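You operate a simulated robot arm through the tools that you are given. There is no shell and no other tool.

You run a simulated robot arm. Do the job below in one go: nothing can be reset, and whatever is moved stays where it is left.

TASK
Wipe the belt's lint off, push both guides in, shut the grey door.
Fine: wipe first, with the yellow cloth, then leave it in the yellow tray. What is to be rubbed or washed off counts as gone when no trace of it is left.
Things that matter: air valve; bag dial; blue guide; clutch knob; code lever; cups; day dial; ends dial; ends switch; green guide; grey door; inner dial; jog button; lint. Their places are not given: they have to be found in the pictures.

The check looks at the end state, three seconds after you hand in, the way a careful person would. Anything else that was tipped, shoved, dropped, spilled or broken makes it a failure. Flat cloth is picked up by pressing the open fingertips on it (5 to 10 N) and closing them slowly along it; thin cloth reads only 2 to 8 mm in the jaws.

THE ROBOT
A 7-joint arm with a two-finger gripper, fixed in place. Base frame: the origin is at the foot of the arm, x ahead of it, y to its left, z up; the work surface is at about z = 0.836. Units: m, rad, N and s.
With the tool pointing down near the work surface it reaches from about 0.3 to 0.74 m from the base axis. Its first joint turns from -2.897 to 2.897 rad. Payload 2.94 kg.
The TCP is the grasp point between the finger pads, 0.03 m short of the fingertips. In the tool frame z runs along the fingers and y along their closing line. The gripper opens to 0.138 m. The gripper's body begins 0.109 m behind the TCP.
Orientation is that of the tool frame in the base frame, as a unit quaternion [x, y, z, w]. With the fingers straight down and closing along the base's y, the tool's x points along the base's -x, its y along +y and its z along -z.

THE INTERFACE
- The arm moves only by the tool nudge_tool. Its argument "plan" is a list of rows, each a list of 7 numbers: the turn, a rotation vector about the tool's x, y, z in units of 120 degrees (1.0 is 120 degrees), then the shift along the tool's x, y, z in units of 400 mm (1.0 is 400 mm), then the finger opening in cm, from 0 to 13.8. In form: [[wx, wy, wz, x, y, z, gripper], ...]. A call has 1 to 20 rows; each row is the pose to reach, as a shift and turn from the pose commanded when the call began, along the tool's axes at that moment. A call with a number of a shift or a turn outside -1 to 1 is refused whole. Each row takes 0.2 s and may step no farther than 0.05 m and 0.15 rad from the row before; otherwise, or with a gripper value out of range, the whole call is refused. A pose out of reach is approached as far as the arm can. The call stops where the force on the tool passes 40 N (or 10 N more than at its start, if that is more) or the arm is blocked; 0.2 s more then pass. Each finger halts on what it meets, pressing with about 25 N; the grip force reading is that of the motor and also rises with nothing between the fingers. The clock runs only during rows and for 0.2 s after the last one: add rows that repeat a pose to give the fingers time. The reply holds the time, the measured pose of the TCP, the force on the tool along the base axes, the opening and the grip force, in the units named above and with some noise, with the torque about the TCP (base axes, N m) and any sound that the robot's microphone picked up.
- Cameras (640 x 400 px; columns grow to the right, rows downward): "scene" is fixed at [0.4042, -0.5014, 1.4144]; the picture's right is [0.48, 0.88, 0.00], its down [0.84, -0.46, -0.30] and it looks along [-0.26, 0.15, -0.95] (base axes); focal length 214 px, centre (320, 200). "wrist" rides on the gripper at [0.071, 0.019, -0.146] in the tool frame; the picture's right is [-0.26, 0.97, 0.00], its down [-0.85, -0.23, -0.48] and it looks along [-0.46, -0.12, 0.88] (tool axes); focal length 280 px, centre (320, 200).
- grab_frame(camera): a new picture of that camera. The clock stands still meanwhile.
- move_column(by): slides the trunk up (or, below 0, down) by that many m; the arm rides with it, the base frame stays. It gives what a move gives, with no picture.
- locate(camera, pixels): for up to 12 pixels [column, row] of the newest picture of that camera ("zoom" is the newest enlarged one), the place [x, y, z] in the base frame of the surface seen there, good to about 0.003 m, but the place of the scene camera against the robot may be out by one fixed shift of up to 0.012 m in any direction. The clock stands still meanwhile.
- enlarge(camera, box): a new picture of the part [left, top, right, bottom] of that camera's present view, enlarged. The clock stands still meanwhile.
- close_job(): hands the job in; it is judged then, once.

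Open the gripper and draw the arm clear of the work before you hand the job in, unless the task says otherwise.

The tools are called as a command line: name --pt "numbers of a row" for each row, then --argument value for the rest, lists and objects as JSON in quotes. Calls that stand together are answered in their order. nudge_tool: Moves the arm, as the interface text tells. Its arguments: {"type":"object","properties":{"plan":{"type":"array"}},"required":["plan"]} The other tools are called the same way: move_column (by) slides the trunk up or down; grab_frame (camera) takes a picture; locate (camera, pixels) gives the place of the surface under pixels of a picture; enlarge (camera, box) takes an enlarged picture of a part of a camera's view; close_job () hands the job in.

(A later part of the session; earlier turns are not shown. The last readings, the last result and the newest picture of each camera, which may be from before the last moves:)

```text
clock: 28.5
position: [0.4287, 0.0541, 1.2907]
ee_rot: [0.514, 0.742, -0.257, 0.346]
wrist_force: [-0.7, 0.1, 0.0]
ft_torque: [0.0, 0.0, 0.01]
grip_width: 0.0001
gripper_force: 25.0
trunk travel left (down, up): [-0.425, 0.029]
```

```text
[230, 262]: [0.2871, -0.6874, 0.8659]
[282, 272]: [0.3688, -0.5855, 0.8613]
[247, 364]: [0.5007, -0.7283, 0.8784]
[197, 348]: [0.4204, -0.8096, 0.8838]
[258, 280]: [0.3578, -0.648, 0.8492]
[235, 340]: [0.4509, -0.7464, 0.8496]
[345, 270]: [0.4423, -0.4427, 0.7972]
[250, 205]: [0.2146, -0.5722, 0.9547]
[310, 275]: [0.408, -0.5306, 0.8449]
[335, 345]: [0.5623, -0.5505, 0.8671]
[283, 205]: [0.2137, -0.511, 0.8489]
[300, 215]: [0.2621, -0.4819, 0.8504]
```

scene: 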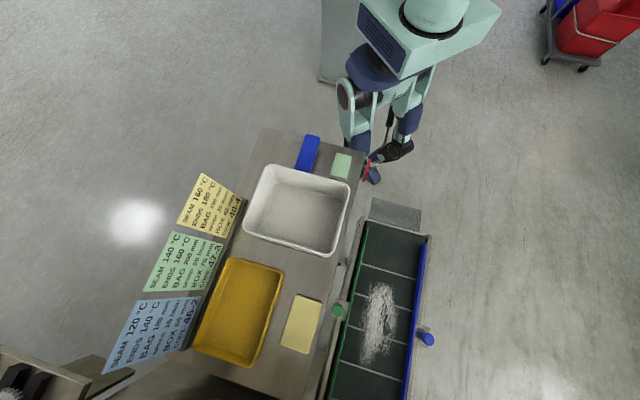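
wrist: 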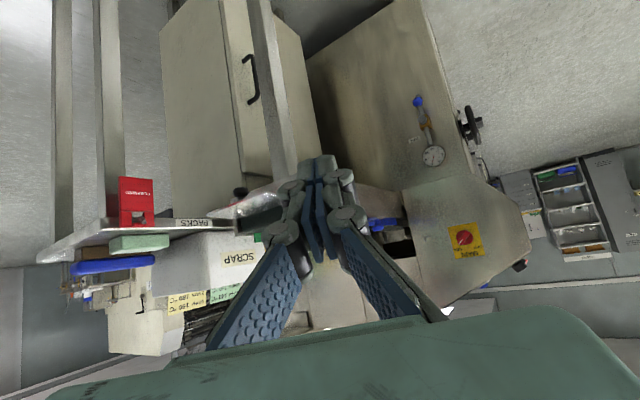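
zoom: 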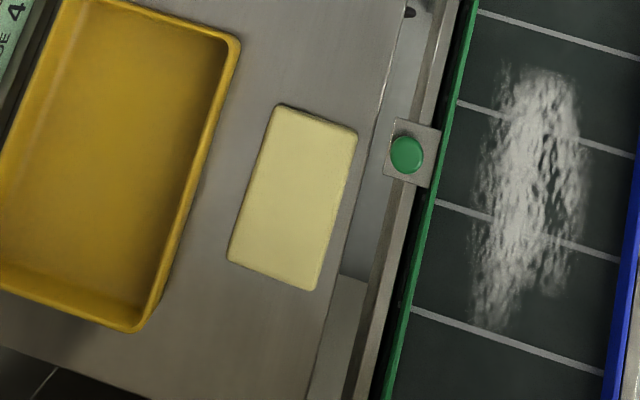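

The cloth is a folded block about 0.06 × 0.105 × 0.017 m, long side along the belt direction; lint spans ~0.17 × 0.065 m. I'll reorient (yaw 45°, tilt ~25°), then move above the cloth.

nudge_tool --pt "-0.04 0 -0.032 0 0 0 0" --pt "-0.08 0 -0.065 0 0 0 0" --pt "-0.119 0 -0.097 0 0 0 0" --pt "-0.159 0 -0.129 0 0 0 0"

nudge_tool --pt "0 0.054 0 0 0 0 3" --pt "0 0.108 0 0 0 0 6" --pt "0 0.163 0 0 0 0 9" --pt "0 0.217 0 0 0 0 10"

nudge_tool --pt "0 0 0 -0.053 -0.075 0.061 10" --pt "0 0 0 -0.106 -0.151 0.122 10" --pt "0 0 0 -0.159 -0.226 0.182 10" --pt "0 0 0 -0.212 -0.302 0.243 10" --pt "0 0 0 -0.265 -0.377 0.304 10" --pt "0 0 0 -0.318 -0.452 0.365 10" --pt "0 0 0 -0.372 -0.528 0.425 10" --pt "0 0 0 -0.425 -0.603 0.486 10" --pt "0 0 0 -0.478 -0.678 0.547 10" --pt "0 0 0 -0.531 -0.754 0.608 10" --pt "0 0 0 -0.584 -0.829 0.668 10" --pt "0 0 0 -0.637 -0.905 0.729 10" --pt "0 0 0 -0.69 -0.98 0.79 10"

grab_frame --camera "wrist"

```text
clock: 29.5
position: [0.4307, 0.0537, 1.2859]
ee_rot: [0.345, 0.838, -0.178, 0.384]
wrist_force: [0.8, -0.9, -1.0]
ft_torque: [-0.02, 0.01, 0.03]
grip_width: 0.0
gripper_force: 24.5
trunk travel left (down, up): [-0.425, 0.029]
```

```text
clock: 30.5
position: [0.4291, 0.0545, 1.2903]
ee_rot: [0.376, 0.902, -0.091, 0.19]
wrist_force: [0.7, -0.9, -0.2]
ft_torque: [0.0, 0.02, -0.03]
grip_width: 0.0998
gripper_force: 0.1
trunk travel left (down, up): [-0.425, 0.029]
```

```text
clock: 33.3
position: [0.4098, -0.4968, 1.1286]
ee_rot: [0.377, 0.902, -0.093, 0.19]
wrist_force: [-0.6, -0.7, -0.3]
ft_torque: [0.03, 0.0, 0.01]
grip_width: 0.0999
gripper_force: 0.1
trunk travel left (down, up): [-0.425, 0.029]
```

```text
taken
```

wrist: 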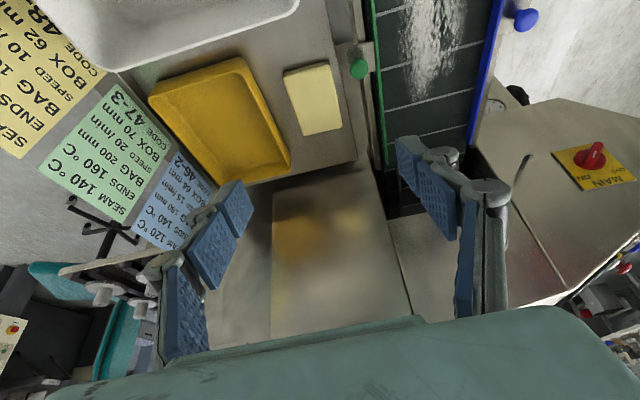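

Good view. Locate cloth corners, tray, lint and guides with the wrist camera (no systematic offset).

enlarge --camera "wrist" --box '[140, 0, 540, 220]'

locate --camera "wrist" --pixels '[[286, 73], [329, 65], [340, 127], [302, 134], [312, 100], [340, 110], [350, 140], [270, 130], [210, 120], [150, 95], [240, 60], [290, 168]]'

locate --camera "wrist" --pixels '[[358, 68], [375, 60], [525, 20], [488, 70], [405, 5], [418, 95], [460, 30], [402, 60], [430, 60], [440, 95], [367, 90], [352, 40]]'

```text
1.60 times, centred on (340, 110) of wrist
```

zoom: 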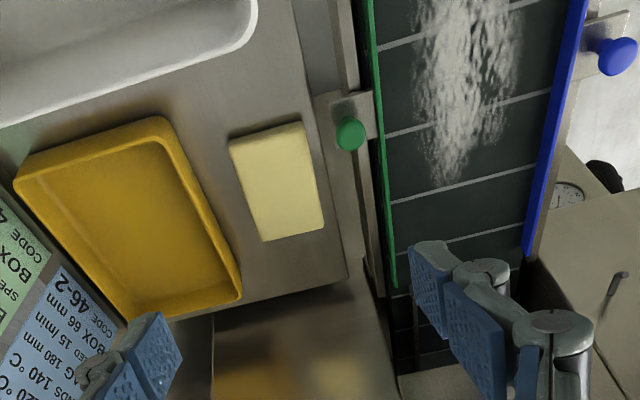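

```text
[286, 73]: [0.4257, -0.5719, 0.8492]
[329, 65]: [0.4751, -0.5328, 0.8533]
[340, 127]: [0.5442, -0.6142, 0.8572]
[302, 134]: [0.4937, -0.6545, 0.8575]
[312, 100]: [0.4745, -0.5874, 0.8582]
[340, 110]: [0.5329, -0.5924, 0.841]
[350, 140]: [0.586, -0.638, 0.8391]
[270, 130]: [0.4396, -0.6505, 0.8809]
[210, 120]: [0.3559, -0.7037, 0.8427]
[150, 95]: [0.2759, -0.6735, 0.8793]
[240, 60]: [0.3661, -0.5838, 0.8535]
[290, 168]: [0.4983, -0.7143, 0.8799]
```

```text
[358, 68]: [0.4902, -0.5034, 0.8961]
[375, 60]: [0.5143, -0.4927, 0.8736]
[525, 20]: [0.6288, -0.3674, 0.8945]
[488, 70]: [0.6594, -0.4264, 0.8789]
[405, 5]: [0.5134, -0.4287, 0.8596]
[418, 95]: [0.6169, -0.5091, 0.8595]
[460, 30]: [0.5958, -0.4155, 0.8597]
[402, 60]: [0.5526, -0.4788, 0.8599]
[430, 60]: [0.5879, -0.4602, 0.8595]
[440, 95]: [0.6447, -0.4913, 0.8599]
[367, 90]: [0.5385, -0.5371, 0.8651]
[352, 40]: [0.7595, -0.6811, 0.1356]
```

Cloth corners give centre (0.485,-0.593), top 0.8575, table 0.840, short side at 40° in plan. I'll yaw +4.3° to align the closing line with the short side, then hover at z≈0.94 above it.

nudge_tool --pt "0.0148 0 0.0326 0 0 0 8.2"

nudge_tool --pt "0 0 0 -0.011 -0.0025 0.109 8.2" --pt "0 0 0 -0.022 -0.005 0.218 8.2" --pt "0 0 0 -0.033 -0.0075 0.326 8.2" --pt "0 0 0 -0.044 -0.01 0.435 8.2" --pt "0 0 0 -0.055 -0.0125 0.544 8.2" --pt "0 0 0 -0.055 -0.0125 0.544 8.2"

grab_frame --camera "wrist"

grab_frame --camera "scene"

```text
clock: 33.7
position: [0.4097, -0.4963, 1.1275]
ee_rot: [0.411, 0.887, -0.1, 0.187]
wrist_force: [0.3, -0.1, 0.6]
ft_torque: [-0.02, 0.01, 0.01]
grip_width: 0.0818
gripper_force: 0.0
trunk travel left (down, up): [-0.425, 0.029]
```

```text
clock: 35.1
position: [0.4724, -0.5848, 0.9371]
ee_rot: [0.41, 0.887, -0.101, 0.188]
wrist_force: [0.4, 0.3, 0.0]
ft_torque: [-0.01, -0.01, 0.02]
grip_width: 0.0819
gripper_force: 0.0
trunk travel left (down, up): [-0.425, 0.029]
```

```text
taken
```

wrist: 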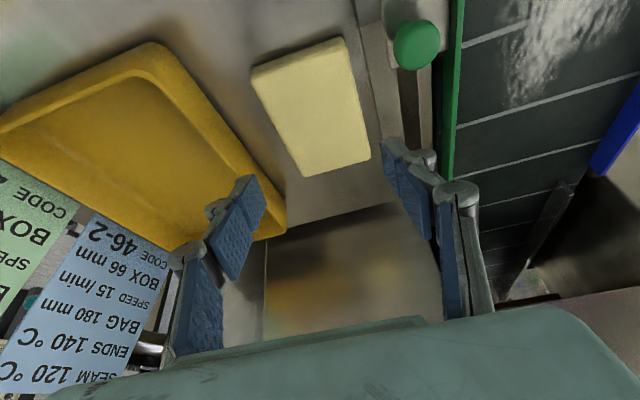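

```text
taken
```

scene: 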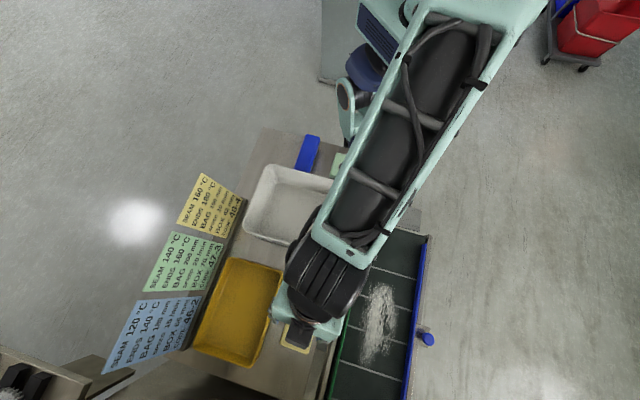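

Reached hover. Locate the cloth corners and tray rim again from this closer view.

locate --camera "wrist" --pixels '[[256, 72], [339, 42], [366, 155], [302, 172], [310, 100], [245, 150], [270, 185], [330, 200], [420, 45], [240, 170]]'

enlarge --camera "wrist" --box '[160, 20, 480, 340]'

```text
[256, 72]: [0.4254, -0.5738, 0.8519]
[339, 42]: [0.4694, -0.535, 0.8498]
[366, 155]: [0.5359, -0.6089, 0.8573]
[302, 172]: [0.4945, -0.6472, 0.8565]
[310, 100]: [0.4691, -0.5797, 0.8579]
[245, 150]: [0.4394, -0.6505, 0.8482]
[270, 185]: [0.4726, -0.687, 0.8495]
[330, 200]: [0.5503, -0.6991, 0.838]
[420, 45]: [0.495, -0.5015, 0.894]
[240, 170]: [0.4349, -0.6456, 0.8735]
```

```text
1.25 times, centred on (320, 180) of wrist
```

zoom: 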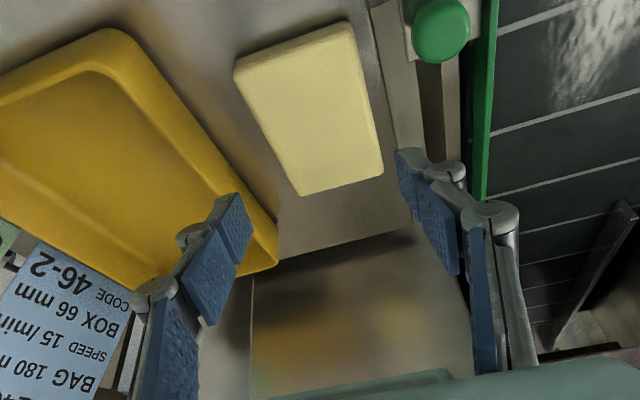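

Cloth centre is (0.482,-0.592). Descend vertically 6 cm with fingers straddling it (opening 8.2).

nudge_tool --pt "0 0 0 0.016 0.002 0.034 8.2" --pt "0 0 0 0.032 0.0045 0.068 8.2" --pt "0 0 0 0.048 0.007 0.102 8.2" --pt "0 0 0 0.064 0.009 0.1355 8.2" --pt "0 0 0 0.064 0.009 0.1355 8.2"

grab_frame --camera "wrist"

```text
clock: 36.3
position: [0.4763, -0.5845, 0.8778]
ee_rot: [0.41, 0.887, -0.101, 0.187]
wrist_force: [-0.3, -0.2, 0.2]
ft_torque: [0.01, 0.03, -0.01]
grip_width: 0.0821
gripper_force: 0.1
trunk travel left (down, up): [-0.425, 0.029]
```

```text
taken
```

wrist: 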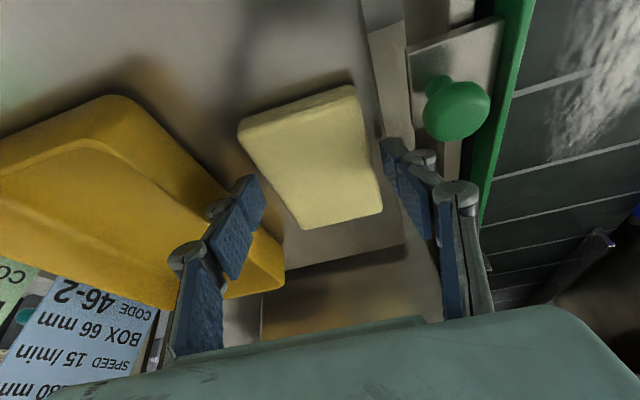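

The fingers straddle the cloth with no contact. Close gradually.

nudge_tool --pt "0 0 0 0 0 0 7.2" --pt "0 0 0 0 0 0 6.6" --pt "0 0 0 0 0 0 6.0" --pt "0 0 0 0 0 0 5.4" --pt "0 0 0 0 0 0 5.0" --pt "0 0 0 0 0 0 5.0"

grab_frame --camera "wrist"

```text
clock: 37.7
position: [0.4753, -0.5832, 0.8772]
ee_rot: [0.41, 0.887, -0.101, 0.187]
wrist_force: [0.3, -0.4, 1.3]
ft_torque: [-0.05, 0.02, 0.0]
grip_width: 0.0696
gripper_force: 25.0
trunk travel left (down, up): [-0.425, 0.029]
```

```text
taken
```

wrist: 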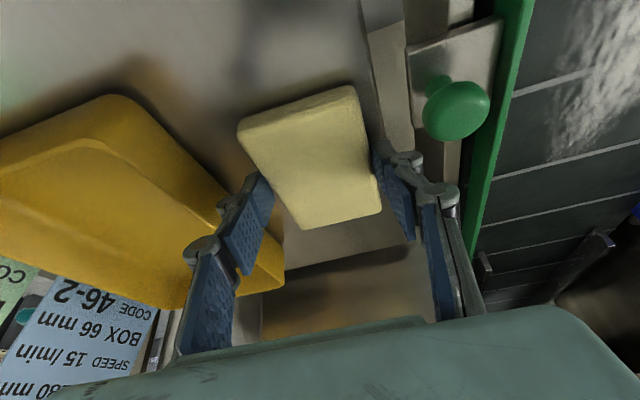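

It grips at 0.0696 m with 25 N. Lift 10 cm straight up and check.

nudge_tool --pt "0 0 0 -0.021 0 -0.046 5" --pt "0 0 0 -0.041 0 -0.091 5" --pt "0 0 0 -0.072 0 -0.16 5" --pt "0 0 0 -0.103 0 -0.228 5"

grab_frame --camera "wrist"

```text
clock: 38.7
position: [0.4775, -0.5796, 0.9791]
ee_rot: [0.41, 0.887, -0.101, 0.187]
wrist_force: [0.3, -0.2, 0.8]
ft_torque: [0.01, -0.01, -0.02]
grip_width: 0.0697
gripper_force: 25.1
trunk travel left (down, up): [-0.425, 0.029]
```

```text
taken
```

wrist: 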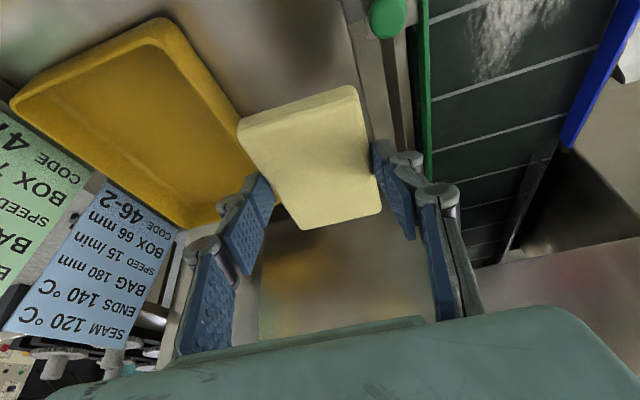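

The pad lifts flat and rigid (bottom ≈ TCP−0.037). Move over the belt to the lint's near end at z≈0.965.

nudge_tool --pt "0 0 0 0.06 0.07 -0.019 5" --pt "0 0 0 0.119 0.14 -0.039 5" --pt "0 0 0 0.179 0.211 -0.058 5" --pt "0 0 0 0.238 0.281 -0.077 5" --pt "0 0 0 0.298 0.351 -0.0965 5" --pt "0 0 0 0.298 0.351 -0.0965 5"

grab_frame --camera "wrist"

grab_frame --camera "scene"

```text
clock: 40.1
position: [0.5062, -0.399, 0.9595]
ee_rot: [0.411, 0.887, -0.1, 0.187]
wrist_force: [-0.1, 0.0, 0.7]
ft_torque: [-0.01, 0.02, -0.01]
grip_width: 0.0694
gripper_force: 24.8
trunk travel left (down, up): [-0.425, 0.029]
```

```text
taken
```

wrist: 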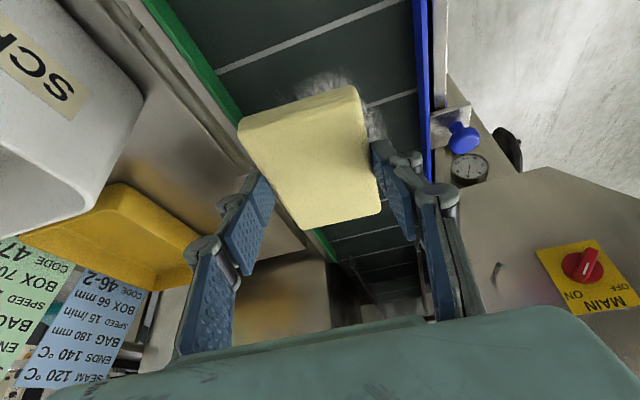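

```text
taken
```

scene: 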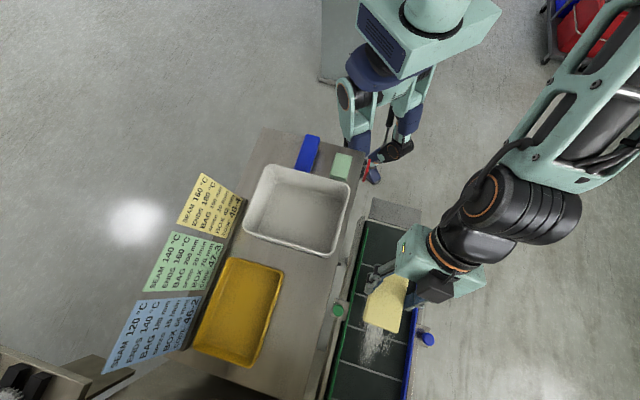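

Let me locate the guides' lines and visible lint edges from here to fix the belt direction.

locate --camera "wrist" --pixels '[[176, 20], [232, 110], [318, 240], [417, 20], [428, 150], [328, 72], [295, 85], [375, 110], [270, 30], [463, 138], [375, 60], [385, 130]]'

enlarge --camera "wrist" --box '[220, 30, 460, 200]'

```text
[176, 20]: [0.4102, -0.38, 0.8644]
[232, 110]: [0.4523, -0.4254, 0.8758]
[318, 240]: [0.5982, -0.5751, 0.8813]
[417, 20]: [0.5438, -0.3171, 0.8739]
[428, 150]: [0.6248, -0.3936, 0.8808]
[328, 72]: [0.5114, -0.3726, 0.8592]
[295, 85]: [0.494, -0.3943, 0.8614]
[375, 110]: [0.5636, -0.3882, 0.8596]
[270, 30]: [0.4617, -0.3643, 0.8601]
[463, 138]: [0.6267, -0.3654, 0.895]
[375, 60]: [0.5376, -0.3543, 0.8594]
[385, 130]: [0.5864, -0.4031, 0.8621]
```

```text
2.35 times, centred on (340, 115) of wrist
```

zoom: 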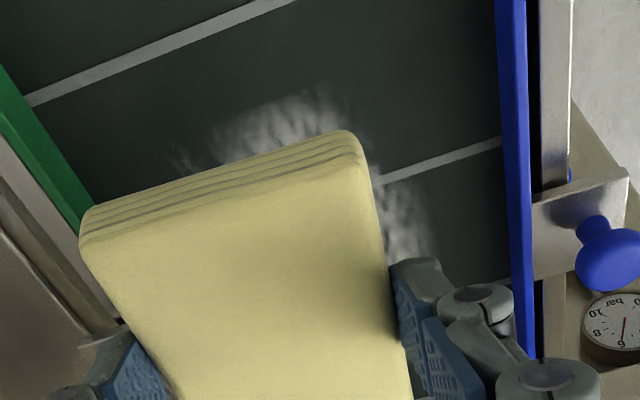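

Belt runs at −45.5°, lint spans u≈0.62–0.80, m≈0.055–0.13. Lower the pad onto the belt slowly and read the force.

nudge_tool --pt "0 0 0 0.0233 0 0.0513 5" --pt "0 0 0 0.0465 0 0.1025 5" --pt "0 0 0 0.0599 0 0.1321 5" --pt "0 0 0 0.064 0 0.1412 5" --pt "0 0 0 0.0661 0 0.1457 5"

```text
clock: 41.3
position: [0.505, -0.3986, 0.8972]
ee_rot: [0.411, 0.886, -0.101, 0.187]
wrist_force: [-0.4, -0.3, 0.5]
ft_torque: [-0.01, 0.0, -0.01]
grip_width: 0.069
gripper_force: 25.8
trunk travel left (down, up): [-0.425, 0.029]
```

No contact yet at z=0.897. Go down a few more millimetres.

nudge_tool --pt "0 0 0 0.001 0 0.0023 5" --pt "0 0 0 0.002 0 0.0046 5" --pt "0 0 0 0.003 0 0.0068 5" --pt "0 0 0 0.003 0 0.0068 5"

```text
clock: 42.3
position: [0.5061, -0.399, 0.8954]
ee_rot: [0.409, 0.886, -0.102, 0.191]
wrist_force: [0.3, 0.3, 20.1]
ft_torque: [-0.27, 0.33, 0.15]
grip_width: 0.0691
gripper_force: 25.3
trunk travel left (down, up): [-0.425, 0.029]
```

Contact with 20 N. Ease up slightly and stroke forward 0.125 m along the belt.

nudge_tool --pt "0 0 0 -0.0007 0 -0.0016 5" --pt "0 0 0 -0.0575 0.005 0.0241 5" --pt "0 0 0 -0.1142 0.01 0.0498 5" --pt "0 0 0 -0.171 0.0154 0.0756 5" --pt "0 0 0 -0.2277 0.0205 0.1013 5" --pt "0 0 0 -0.2845 0.0256 0.127 5"

grab_frame --camera "wrist"

```text
clock: 43.7
position: [0.5904, -0.4883, 0.895]
ee_rot: [0.411, 0.887, -0.1, 0.187]
wrist_force: [-0.1, 0.2, 0.9]
ft_torque: [0.0, -0.01, 0.0]
grip_width: 0.0689
gripper_force: 25.1
trunk travel left (down, up): [-0.425, 0.029]
```

```text
taken
```

wrist: 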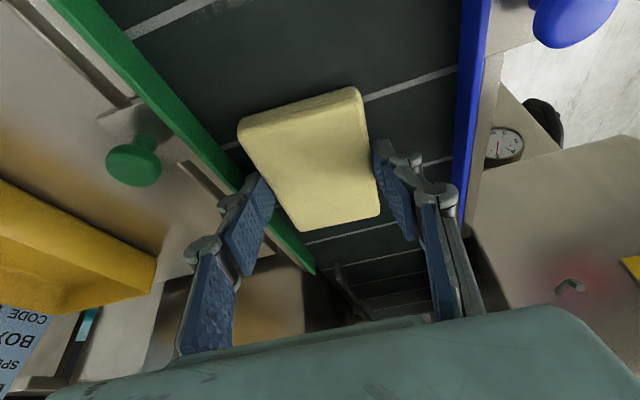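

The visible belt behind looks clean. Force dropped to ~1 N at the far end, so I'll press a bit and stroke back with a shift to the right.

enlarge --camera "wrist" --box '[120, 0, 500, 260]'

enlarge --camera "scene" --box '[330, 210, 450, 400]'

```text
1.54 times, centred on (310, 130) of wrist
```

zoom: 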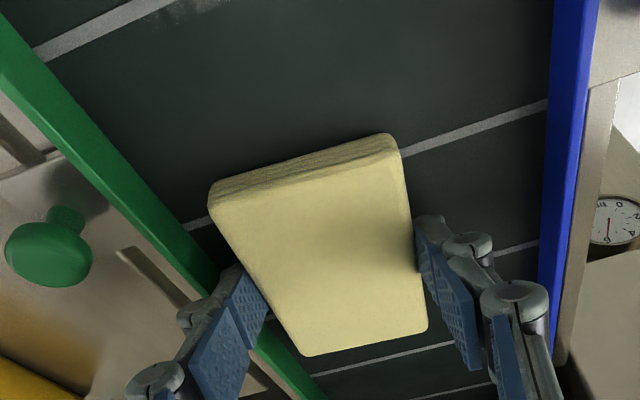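

```text
2.11 times, centred on (390, 305) of scene
```

zoom: 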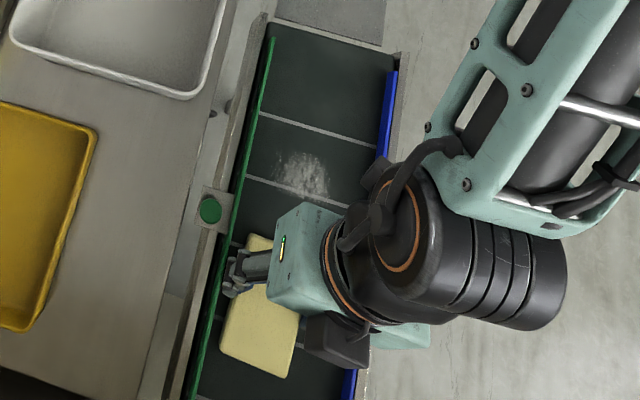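

Lint remains only near the belt's near part (scene about (380,293)). Stroke back 0.175 m, slightly right, with a bit more pressure.

nudge_tool --pt "0 0 0 0.0015 0 0.0034 5" --pt "0 0 0 0.051 0.003 -0.0193 5" --pt "0 0 0 0.1005 0.006 -0.0423 5" --pt "0 0 0 0.1499 0.0015 -0.0652 5" --pt "0 0 0 0.1994 -0.003 -0.088 5" --pt "0 0 0 0.2488 -0.0075 -0.1109 5" --pt "0 0 0 0.2984 -0.012 -0.1337 5" --pt "0 0 0 0.3479 -0.0165 -0.1565 5" --pt "0 0 0 0.3973 -0.021 -0.1793 5"

enlarge --camera "scene" --box '[330, 210, 450, 400]'

grab_frame --camera "wrist"

```text
clock: 45.7
position: [0.4754, -0.36, 0.8948]
ee_rot: [0.411, 0.886, -0.101, 0.189]
wrist_force: [5.3, -5.0, 13.6]
ft_torque: [-0.17, -0.11, 0.06]
grip_width: 0.069
gripper_force: 25.2
trunk travel left (down, up): [-0.425, 0.029]
```

```text
2.11 times, centred on (390, 305) of scene
```

zoom: 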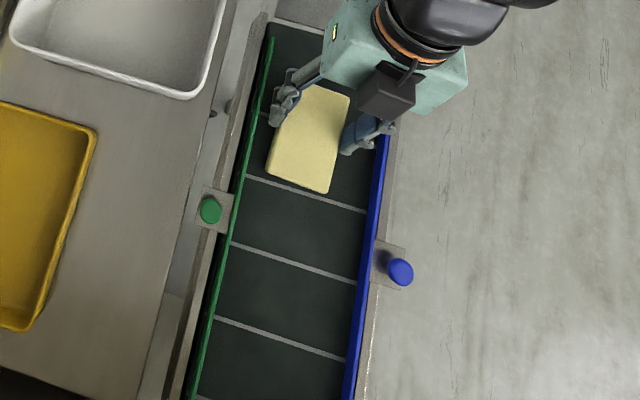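

```text
taken
```

wrist: 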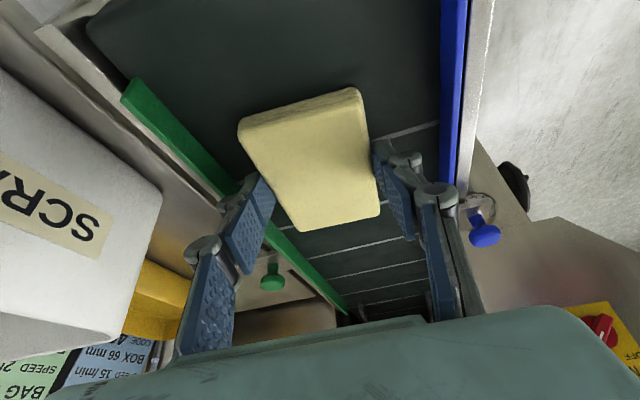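

The belt looks clean. For safety I do one more forward and back pass further right (m≈0.105 then 0.093).

nudge_tool --pt "0 0 0 0.0045 0.06 -0.0021 5" --pt "0 0 0 -0.0464 0.0646 0.0215 5" --pt "0 0 0 -0.0973 0.0692 0.045 5" --pt "0 0 0 -0.1482 0.0738 0.0686 5" --pt "0 0 0 -0.1991 0.0784 0.0921 5" --pt "0 0 0 -0.25 0.083 0.1157 5" --pt "0 0 0 -0.3009 0.0876 0.1392 5" --pt "0 0 0 -0.3518 0.0922 0.1628 5" --pt "0 0 0 -0.4027 0.0968 0.1863 5" --pt "0 0 0 -0.3518 0.0622 0.1628 5" --pt "0 0 0 -0.3009 0.0576 0.1392 5" --pt "0 0 0 -0.1991 0.0484 0.0921 5" --pt "0 0 0 -0.0973 0.0392 0.045 5" --pt "0 0 0 0.0045 0.03 -0.0021 5"

grab_frame --camera "wrist"

enlarge --camera "scene" --box '[330, 210, 450, 400]'

```text
clock: 48.7
position: [0.4792, -0.3483, 0.8933]
ee_rot: [0.411, 0.886, -0.101, 0.19]
wrist_force: [3.4, -1.3, 15.2]
ft_torque: [-0.13, -0.11, -0.04]
grip_width: 0.0687
gripper_force: 25.6
trunk travel left (down, up): [-0.425, 0.029]
```

```text
taken
```

wrist: 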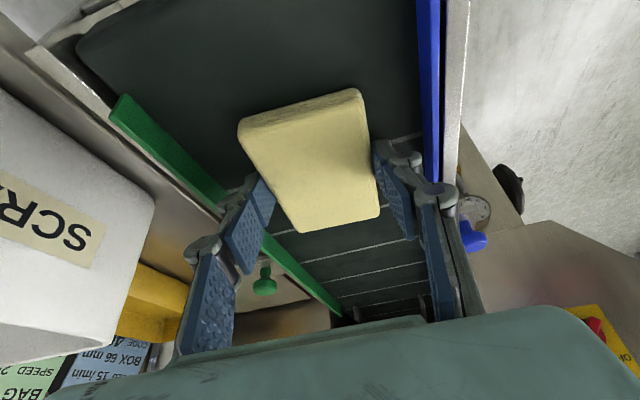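

```text
2.11 times, centred on (390, 305) of scene
```

zoom: 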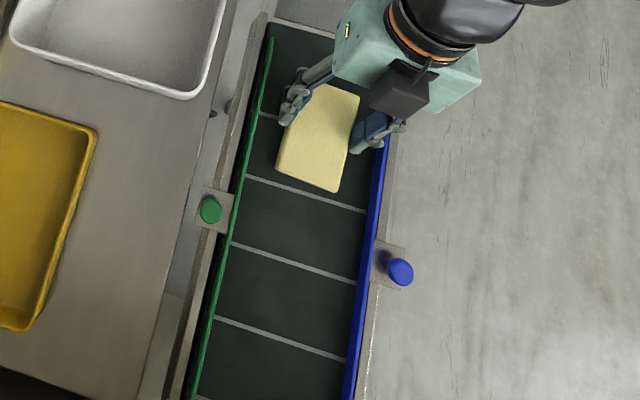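

Belt appears clean. Lift 0.15 m and inspect the belt from above.

nudge_tool --pt "0 0 0 -0.03 0 -0.068 5" --pt "0 0 0 -0.07 0 -0.155 5" --pt "0 0 0 -0.115 0 -0.25 5" --pt "0 0 0 -0.155 0 -0.342 5"

enlarge --camera "wrist" --box '[80, 0, 560, 300]'

enlarge --camera "scene" --box '[330, 210, 450, 400]'

```text
clock: 49.7
position: [0.4867, -0.3454, 1.0425]
ee_rot: [0.41, 0.887, -0.101, 0.187]
wrist_force: [-0.5, -0.6, -0.7]
ft_torque: [0.06, 0.02, 0.01]
grip_width: 0.0687
gripper_force: 24.9
trunk travel left (down, up): [-0.425, 0.029]
```

```text
1.33 times, centred on (320, 150) of wrist
```

zoom: 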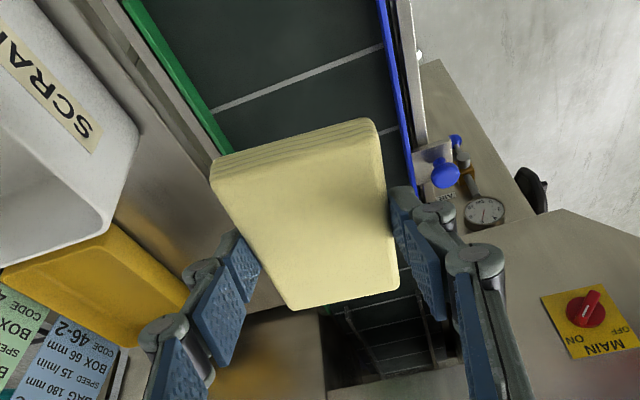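

```text
2.11 times, centred on (390, 305) of scene
```

zoom: 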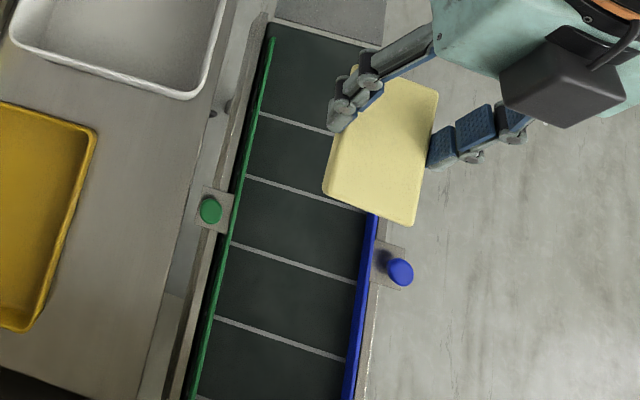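

Belt is clean in both pictures. Carry the pad over to the yellow tray (hover at TCP ≈ (0.369,-0.674,1.06)).

nudge_tool --pt "0 0 0 -0.0524 -0.0944 0.0169 5" --pt "0 0 0 -0.1048 -0.1889 0.0338 5" --pt "0 0 0 -0.1571 -0.2833 0.0506 5" --pt "0 0 0 -0.2095 -0.3778 0.0675 5" --pt "0 0 0 -0.2619 -0.4722 0.0844 5" --pt "0 0 0 -0.3143 -0.5666 0.1013 5" --pt "0 0 0 -0.3666 -0.6611 0.1181 5" --pt "0 0 0 -0.419 -0.7555 0.135 5" --pt "0 0 0 -0.419 -0.7555 0.135 5"

grab_frame --camera "wrist"

grab_frame --camera "scene"

```text
clock: 51.7
position: [0.3659, -0.6757, 1.0714]
ee_rot: [0.41, 0.887, -0.101, 0.188]
wrist_force: [-0.3, 0.1, -0.3]
ft_torque: [0.0, -0.05, -0.03]
grip_width: 0.0689
gripper_force: 25.2
trunk travel left (down, up): [-0.425, 0.029]
```

```text
taken
```

wrist: 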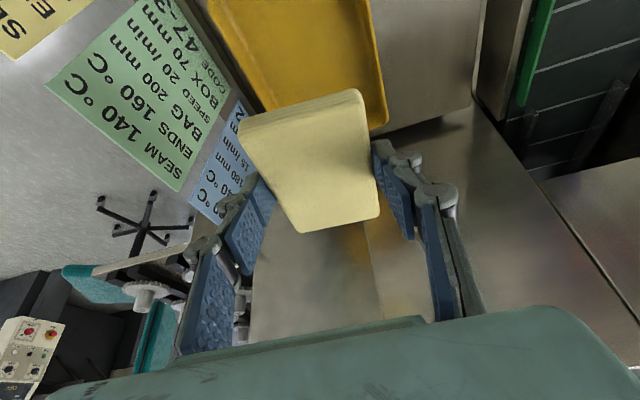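

```text
taken
```

scene: 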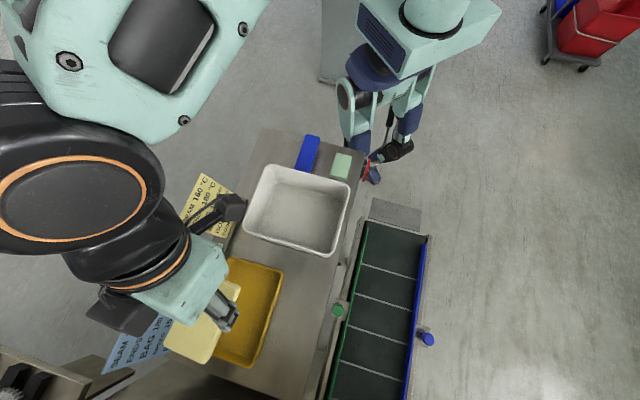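

The tray is below. Locate its rims and floor in the wrist view to fine-position the drop.

locate --camera "wrist" --pixels '[[378, 40], [384, 122], [213, 15], [262, 108], [300, 50], [340, 60], [235, 50], [372, 5]]'

enlarge --camera "scene" --box '[100, 180, 340, 390]'

```text
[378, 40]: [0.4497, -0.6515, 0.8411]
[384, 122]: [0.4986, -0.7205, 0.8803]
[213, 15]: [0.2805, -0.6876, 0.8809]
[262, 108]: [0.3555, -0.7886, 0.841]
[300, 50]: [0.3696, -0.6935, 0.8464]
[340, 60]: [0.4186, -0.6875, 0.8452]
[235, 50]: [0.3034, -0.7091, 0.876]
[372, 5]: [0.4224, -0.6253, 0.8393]
```

```text
1.90 times, centred on (220, 285) of scene
```

zoom: 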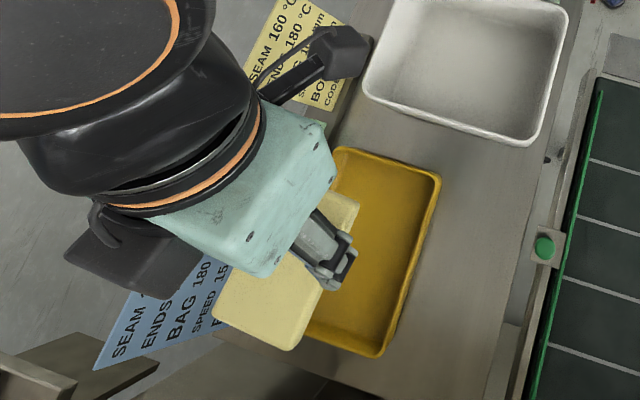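

Tray centre line m≈-0.221, floor 0.8455. Before descending, check how high the temperature cards on the left stand.

locate --camera "wrist" --pixels '[[200, 20], [238, 110], [225, 150], [130, 100], [60, 30], [170, 180], [220, 70], [75, 5]]'

```text
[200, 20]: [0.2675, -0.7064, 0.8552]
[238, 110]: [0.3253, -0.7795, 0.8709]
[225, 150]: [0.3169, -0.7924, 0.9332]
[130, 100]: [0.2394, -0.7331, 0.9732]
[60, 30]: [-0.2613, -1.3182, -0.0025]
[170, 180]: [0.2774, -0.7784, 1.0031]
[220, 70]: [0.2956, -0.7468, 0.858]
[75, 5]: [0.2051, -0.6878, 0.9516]
```

Cards lean away to m≈-0.35 at z≈1.0, leaving ~6 cm clearance. Descend to z≈0.90 in steps.

nudge_tool --pt "0 0 0 0.035 0 0.085 5" --pt "0 0 0 0.07 0 0.17 5" --pt "0 0 0 0.105 0 0.255 5" --pt "0 0 0 0.14 0 0.335 5" --pt "0 0 0 0.14 0 0.335 5"

grab_frame --camera "wrist"

enlarge --camera "scene" --box '[100, 180, 340, 390]'

```text
clock: 52.9
position: [0.3646, -0.6833, 0.9248]
ee_rot: [0.41, 0.887, -0.101, 0.187]
wrist_force: [-0.5, 0.6, -0.9]
ft_torque: [-0.01, 0.01, 0.0]
grip_width: 0.0688
gripper_force: 24.8
trunk travel left (down, up): [-0.425, 0.029]
```

```text
taken
```

wrist: 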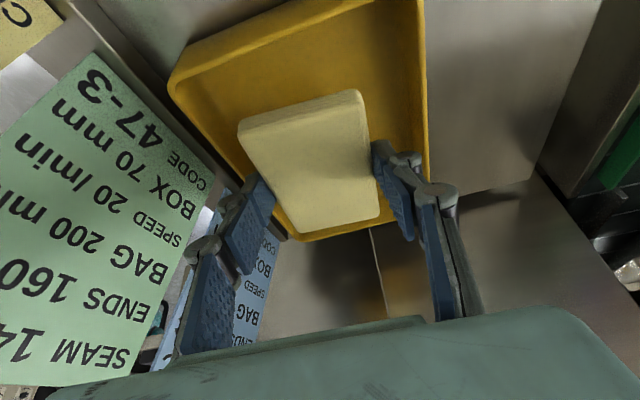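

```text
1.90 times, centred on (220, 285) of scene
```

zoom: 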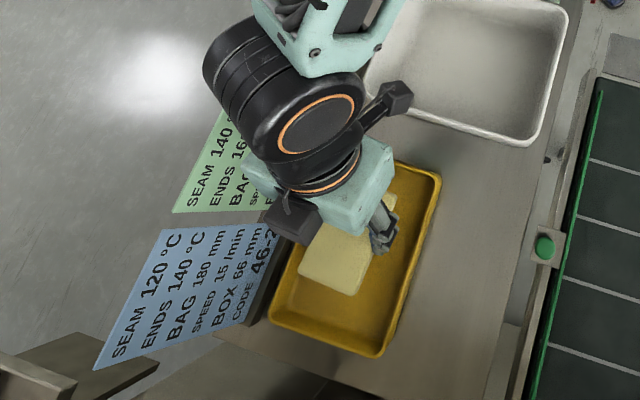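

Pad is centred over the tray. Descend 2.8 cm more (z≈0.897), then open just enough to release.

nudge_tool --pt "0 0 0 0.015 0.007 0.032 5" --pt "0 0 0 0.0295 0.007 0.0636 5" --pt "0 0 0 0.0295 0.007 0.0636 5"

grab_frame --camera "wrist"

```text
clock: 53.7
position: [0.3658, -0.6776, 0.8973]
ee_rot: [0.411, 0.887, -0.101, 0.186]
wrist_force: [-0.5, 0.3, 0.4]
ft_torque: [-0.01, -0.01, 0.0]
grip_width: 0.0689
gripper_force: 24.9
trunk travel left (down, up): [-0.425, 0.029]
```

```text
taken
```

wrist: 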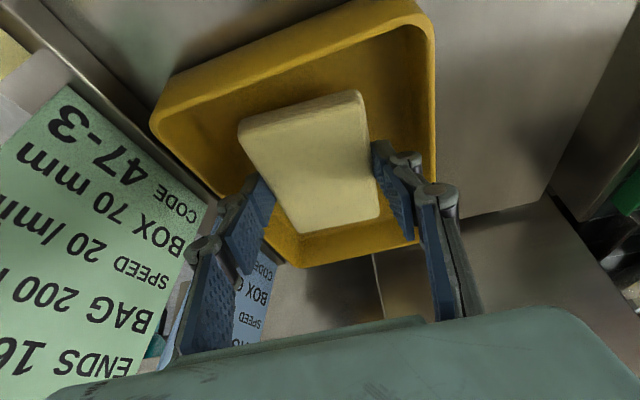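

Left finger is closer to the rim than the right; shift 5 mm right, lower 5 mm, then open to 8.0 cm.

nudge_tool --pt "0 0 0 0.005 0.0125 0.011 5" --pt "0 0 0 0.005 0.0125 0.011 5" --pt "0 0 0 0.005 0.0125 0.011 7.4" --pt "0 0 0 0.005 0.0125 0.011 8.0" --pt "0 0 0 0.005 0.0125 0.011 8.0"

grab_frame --camera "wrist"

```text
clock: 54.9
position: [0.3697, -0.675, 0.8921]
ee_rot: [0.411, 0.887, -0.101, 0.187]
wrist_force: [-0.8, -0.2, -0.3]
ft_torque: [-0.01, 0.01, 0.01]
grip_width: 0.0803
gripper_force: 0.0
trunk travel left (down, up): [-0.425, 0.029]
```

```text
taken
```

wrist: 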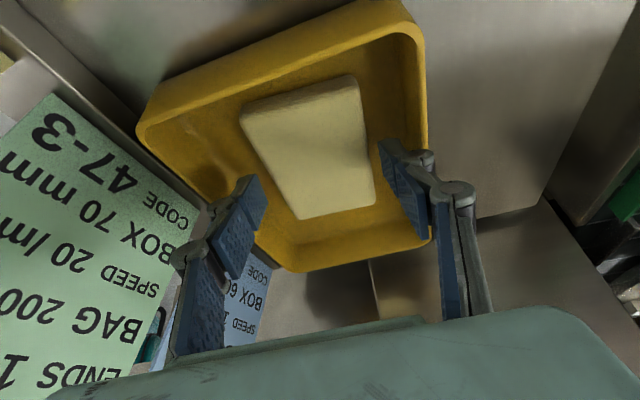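

The pad has dropped into the tray. Lift straight up 0.16 m with the fingers as they are.

nudge_tool --pt "0 0 0 -0.02 0 -0.046 8" --pt "0 0 0 -0.052 0 -0.114 8" --pt "0 0 0 -0.09 0 -0.2 8" --pt "0 0 0 -0.128 0 -0.285 8" --pt "0 0 0 -0.165 0 -0.365 8"

grab_frame --camera "wrist"

grab_frame --camera "scene"

```text
clock: 56.1
position: [0.3739, -0.6712, 1.0555]
ee_rot: [0.41, 0.887, -0.1, 0.187]
wrist_force: [-0.1, 0.7, -0.5]
ft_torque: [0.04, 0.01, -0.01]
grip_width: 0.08
gripper_force: 0.0
trunk travel left (down, up): [-0.425, 0.029]
```

```text
taken
```

wrist: 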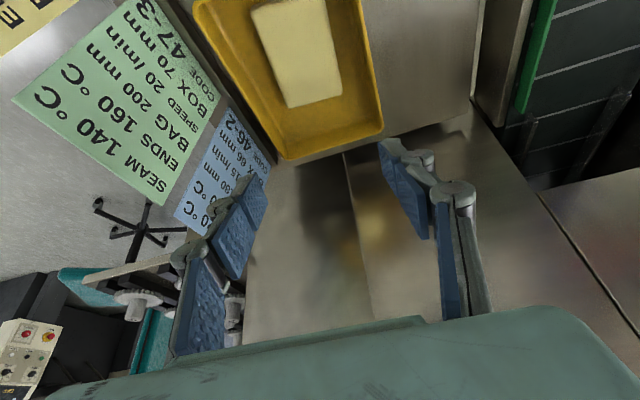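

```text
taken
```

scene: 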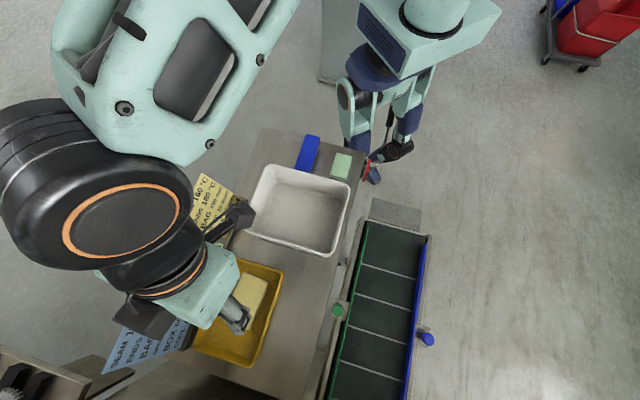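

The pad lies in the tray. Now the guides: close the fingers and move above the green knob area for a close look.

nudge_tool --pt "0 0 0 0.054 0.081 -0.0083 6" --pt "0 0 0 0.108 0.161 -0.0167 4" --pt "0 0 0 0.1615 0.242 -0.025 2" --pt "0 0 0 0.215 0.322 -0.033 0" --pt "0 0 0 0.269 0.403 -0.042 0" --pt "0 0 0 0.323 0.4835 -0.05 0"

grab_frame --camera "wrist"

enlarge --camera "scene" --box '[330, 210, 450, 400]'

```text
clock: 57.5
position: [0.4417, -0.4524, 1.0125]
ee_rot: [0.41, 0.887, -0.101, 0.186]
wrist_force: [0.5, -0.1, 0.4]
ft_torque: [-0.06, -0.04, 0.01]
grip_width: 0.0
gripper_force: 25.0
trunk travel left (down, up): [-0.425, 0.029]
```

```text
taken
```

wrist: 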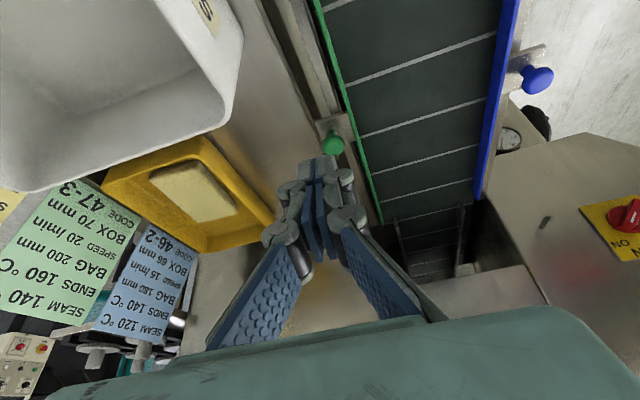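

```text
2.11 times, centred on (390, 305) of scene
```

zoom: 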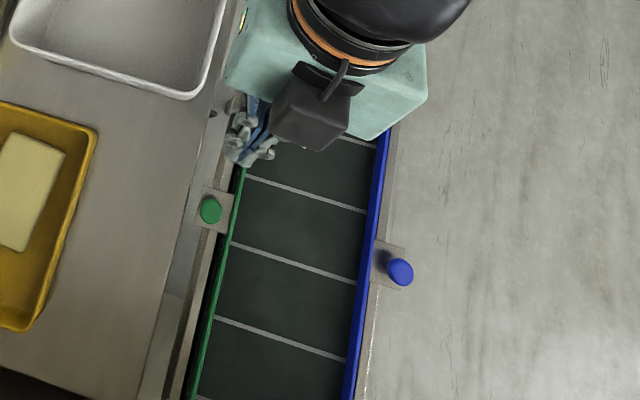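

enlarge --camera "wrist" --box '[290, 60, 420, 230]'

enlarge --camera "wrist" --box '[460, 20, 600, 160]'

locate --camera "wrist" --pixels '[[333, 143], [322, 125], [350, 135], [345, 118], [328, 98], [348, 100], [538, 78], [520, 58], [540, 48], [512, 70], [500, 80], [355, 155]]'

```text
2.35 times, centred on (355, 145) of wrist
```

zoom: 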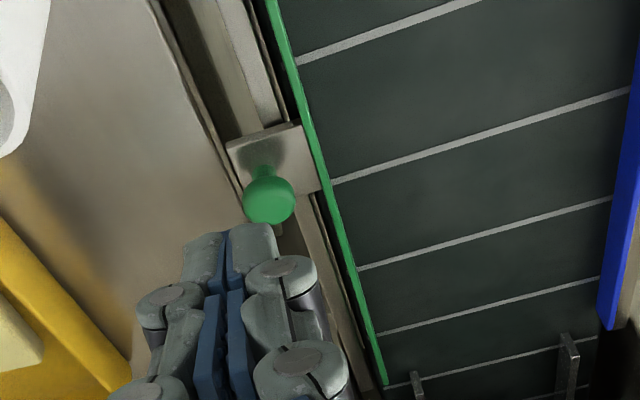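

```text
2.86 times, centred on (530, 90) of wrist
```

zoom: 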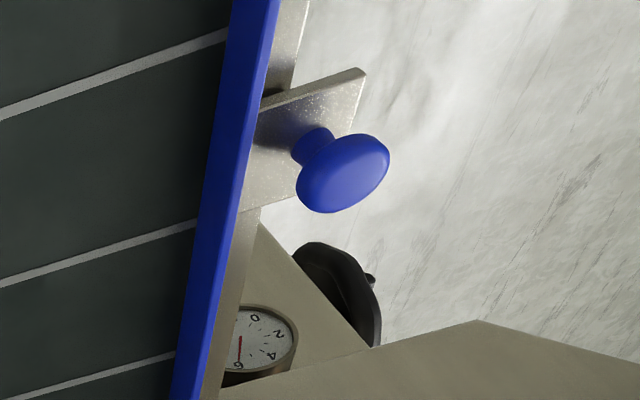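

```text
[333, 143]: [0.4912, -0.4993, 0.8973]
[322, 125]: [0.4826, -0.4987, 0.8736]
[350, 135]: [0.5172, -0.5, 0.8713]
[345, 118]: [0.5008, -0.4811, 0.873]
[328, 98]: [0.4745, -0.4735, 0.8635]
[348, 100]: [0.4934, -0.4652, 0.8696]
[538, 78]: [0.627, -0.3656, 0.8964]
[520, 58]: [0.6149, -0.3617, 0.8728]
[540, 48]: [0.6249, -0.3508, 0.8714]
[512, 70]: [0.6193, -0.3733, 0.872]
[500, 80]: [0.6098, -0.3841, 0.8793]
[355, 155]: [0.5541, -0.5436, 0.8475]
```

Knobs: green head centre ≈(0.491,-0.499), top 0.897, on a plate at 0.873; blue ≈(0.627,-0.366). Align yaw to 45°, then place the closed fingertips on the outside of the green knob.

nudge_tool --pt "-0.0159 0 -0.0349 0 0 0 0"

nudge_tool --pt "0 0 0 -0.04 -0.05 0.04 0" --pt "0 0 0 -0.06 -0.086 0.09 0" --pt "0 0 0 -0.05 -0.086 0.16 0" --pt "0 0 0 -0.036 -0.086 0.22 0" --pt "0 0 0 -0.022 -0.086 0.285 0" --pt "0 0 0 -0.022 -0.086 0.285 0"

grab_frame --camera "wrist"

```text
clock: 57.9
position: [0.4411, -0.4525, 1.0118]
ee_rot: [0.374, 0.903, -0.092, 0.19]
wrist_force: [0.1, 0.0, -0.3]
ft_torque: [-0.02, -0.04, -0.02]
grip_width: 0.0
gripper_force: 25.2
trunk travel left (down, up): [-0.425, 0.029]
```

```text
clock: 59.3
position: [0.4551, -0.518, 0.9146]
ee_rot: [0.375, 0.903, -0.092, 0.19]
wrist_force: [-0.3, -0.1, 0.0]
ft_torque: [-0.03, -0.02, -0.01]
grip_width: 0.0
gripper_force: 24.7
trunk travel left (down, up): [-0.425, 0.029]
```

```text
taken
```

wrist: 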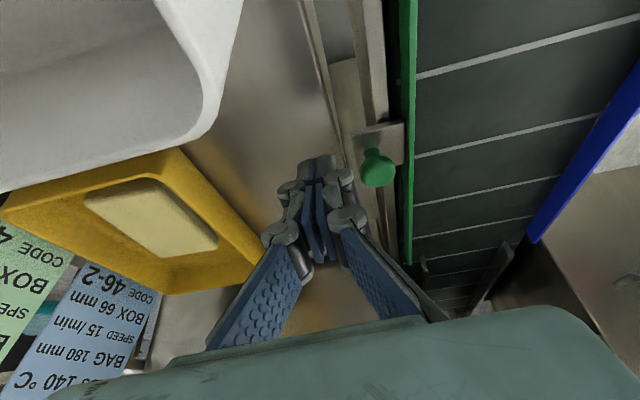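

Fingertips are beside the knob at the right depth (knob (378,165), tips (318,165)). Push along tool y (inward) in 6 mm steps, watching force.

locate --camera "wrist" --pixels '[[378, 165], [372, 160], [408, 165], [320, 162], [440, 250]]'

nudge_tool --pt "0 0 0 0.002 0.015 0.004 0" --pt "0 0 0 0.002 0.03 0.004 0" --pt "0 0 0 0.002 0.045 0.004 0" --pt "0 0 0 0.002 0.06 0.004 0" --pt "0 0 0 0.002 0.075 0.004 0"

grab_frame --camera "wrist"

```text
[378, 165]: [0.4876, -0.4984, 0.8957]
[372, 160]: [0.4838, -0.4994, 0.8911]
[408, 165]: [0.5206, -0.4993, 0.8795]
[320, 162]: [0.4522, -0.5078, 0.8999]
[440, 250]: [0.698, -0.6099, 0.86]
```

```text
clock: 60.5
position: [0.4748, -0.4962, 0.9117]
ee_rot: [0.375, 0.902, -0.092, 0.19]
wrist_force: [-2.1, -1.5, 0.7]
ft_torque: [-0.05, -0.02, -0.05]
grip_width: 0.0
gripper_force: 24.4
trunk travel left (down, up): [-0.425, 0.029]
```

```text
taken
```

wrist: 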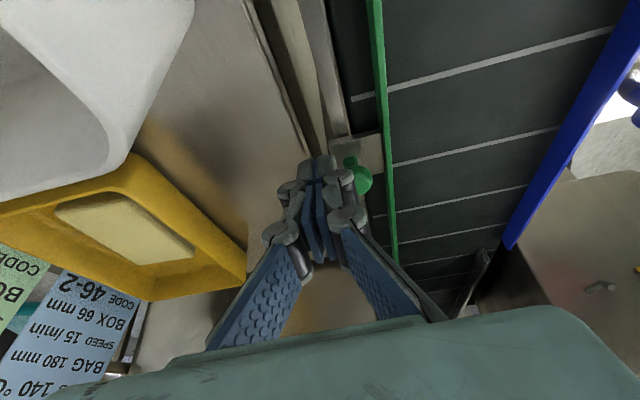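

The guide is sliding with ~2.5 N. Continue inward in 5 mm steps until it meets its stop.

nudge_tool --pt "0 0 0 0 0.0125 0 0" --pt "0 0 0 0 0.025 0 0" --pt "0 0 0 0 0.0375 0 0" --pt "0 0 0 0 0.05 0 0"

grab_frame --camera "wrist"

```text
clock: 61.5
position: [0.4834, -0.4886, 0.9123]
ee_rot: [0.377, 0.901, -0.095, 0.19]
wrist_force: [-19.0, -18.8, 4.6]
ft_torque: [-0.32, 0.2, -0.54]
grip_width: 0.0
gripper_force: 25.1
trunk travel left (down, up): [-0.425, 0.029]
```

```text
taken
```

wrist: 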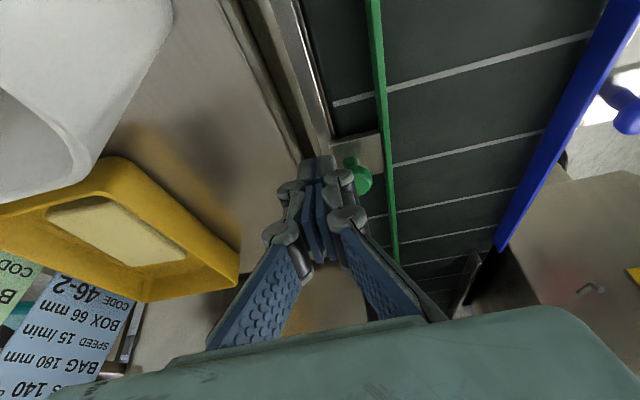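

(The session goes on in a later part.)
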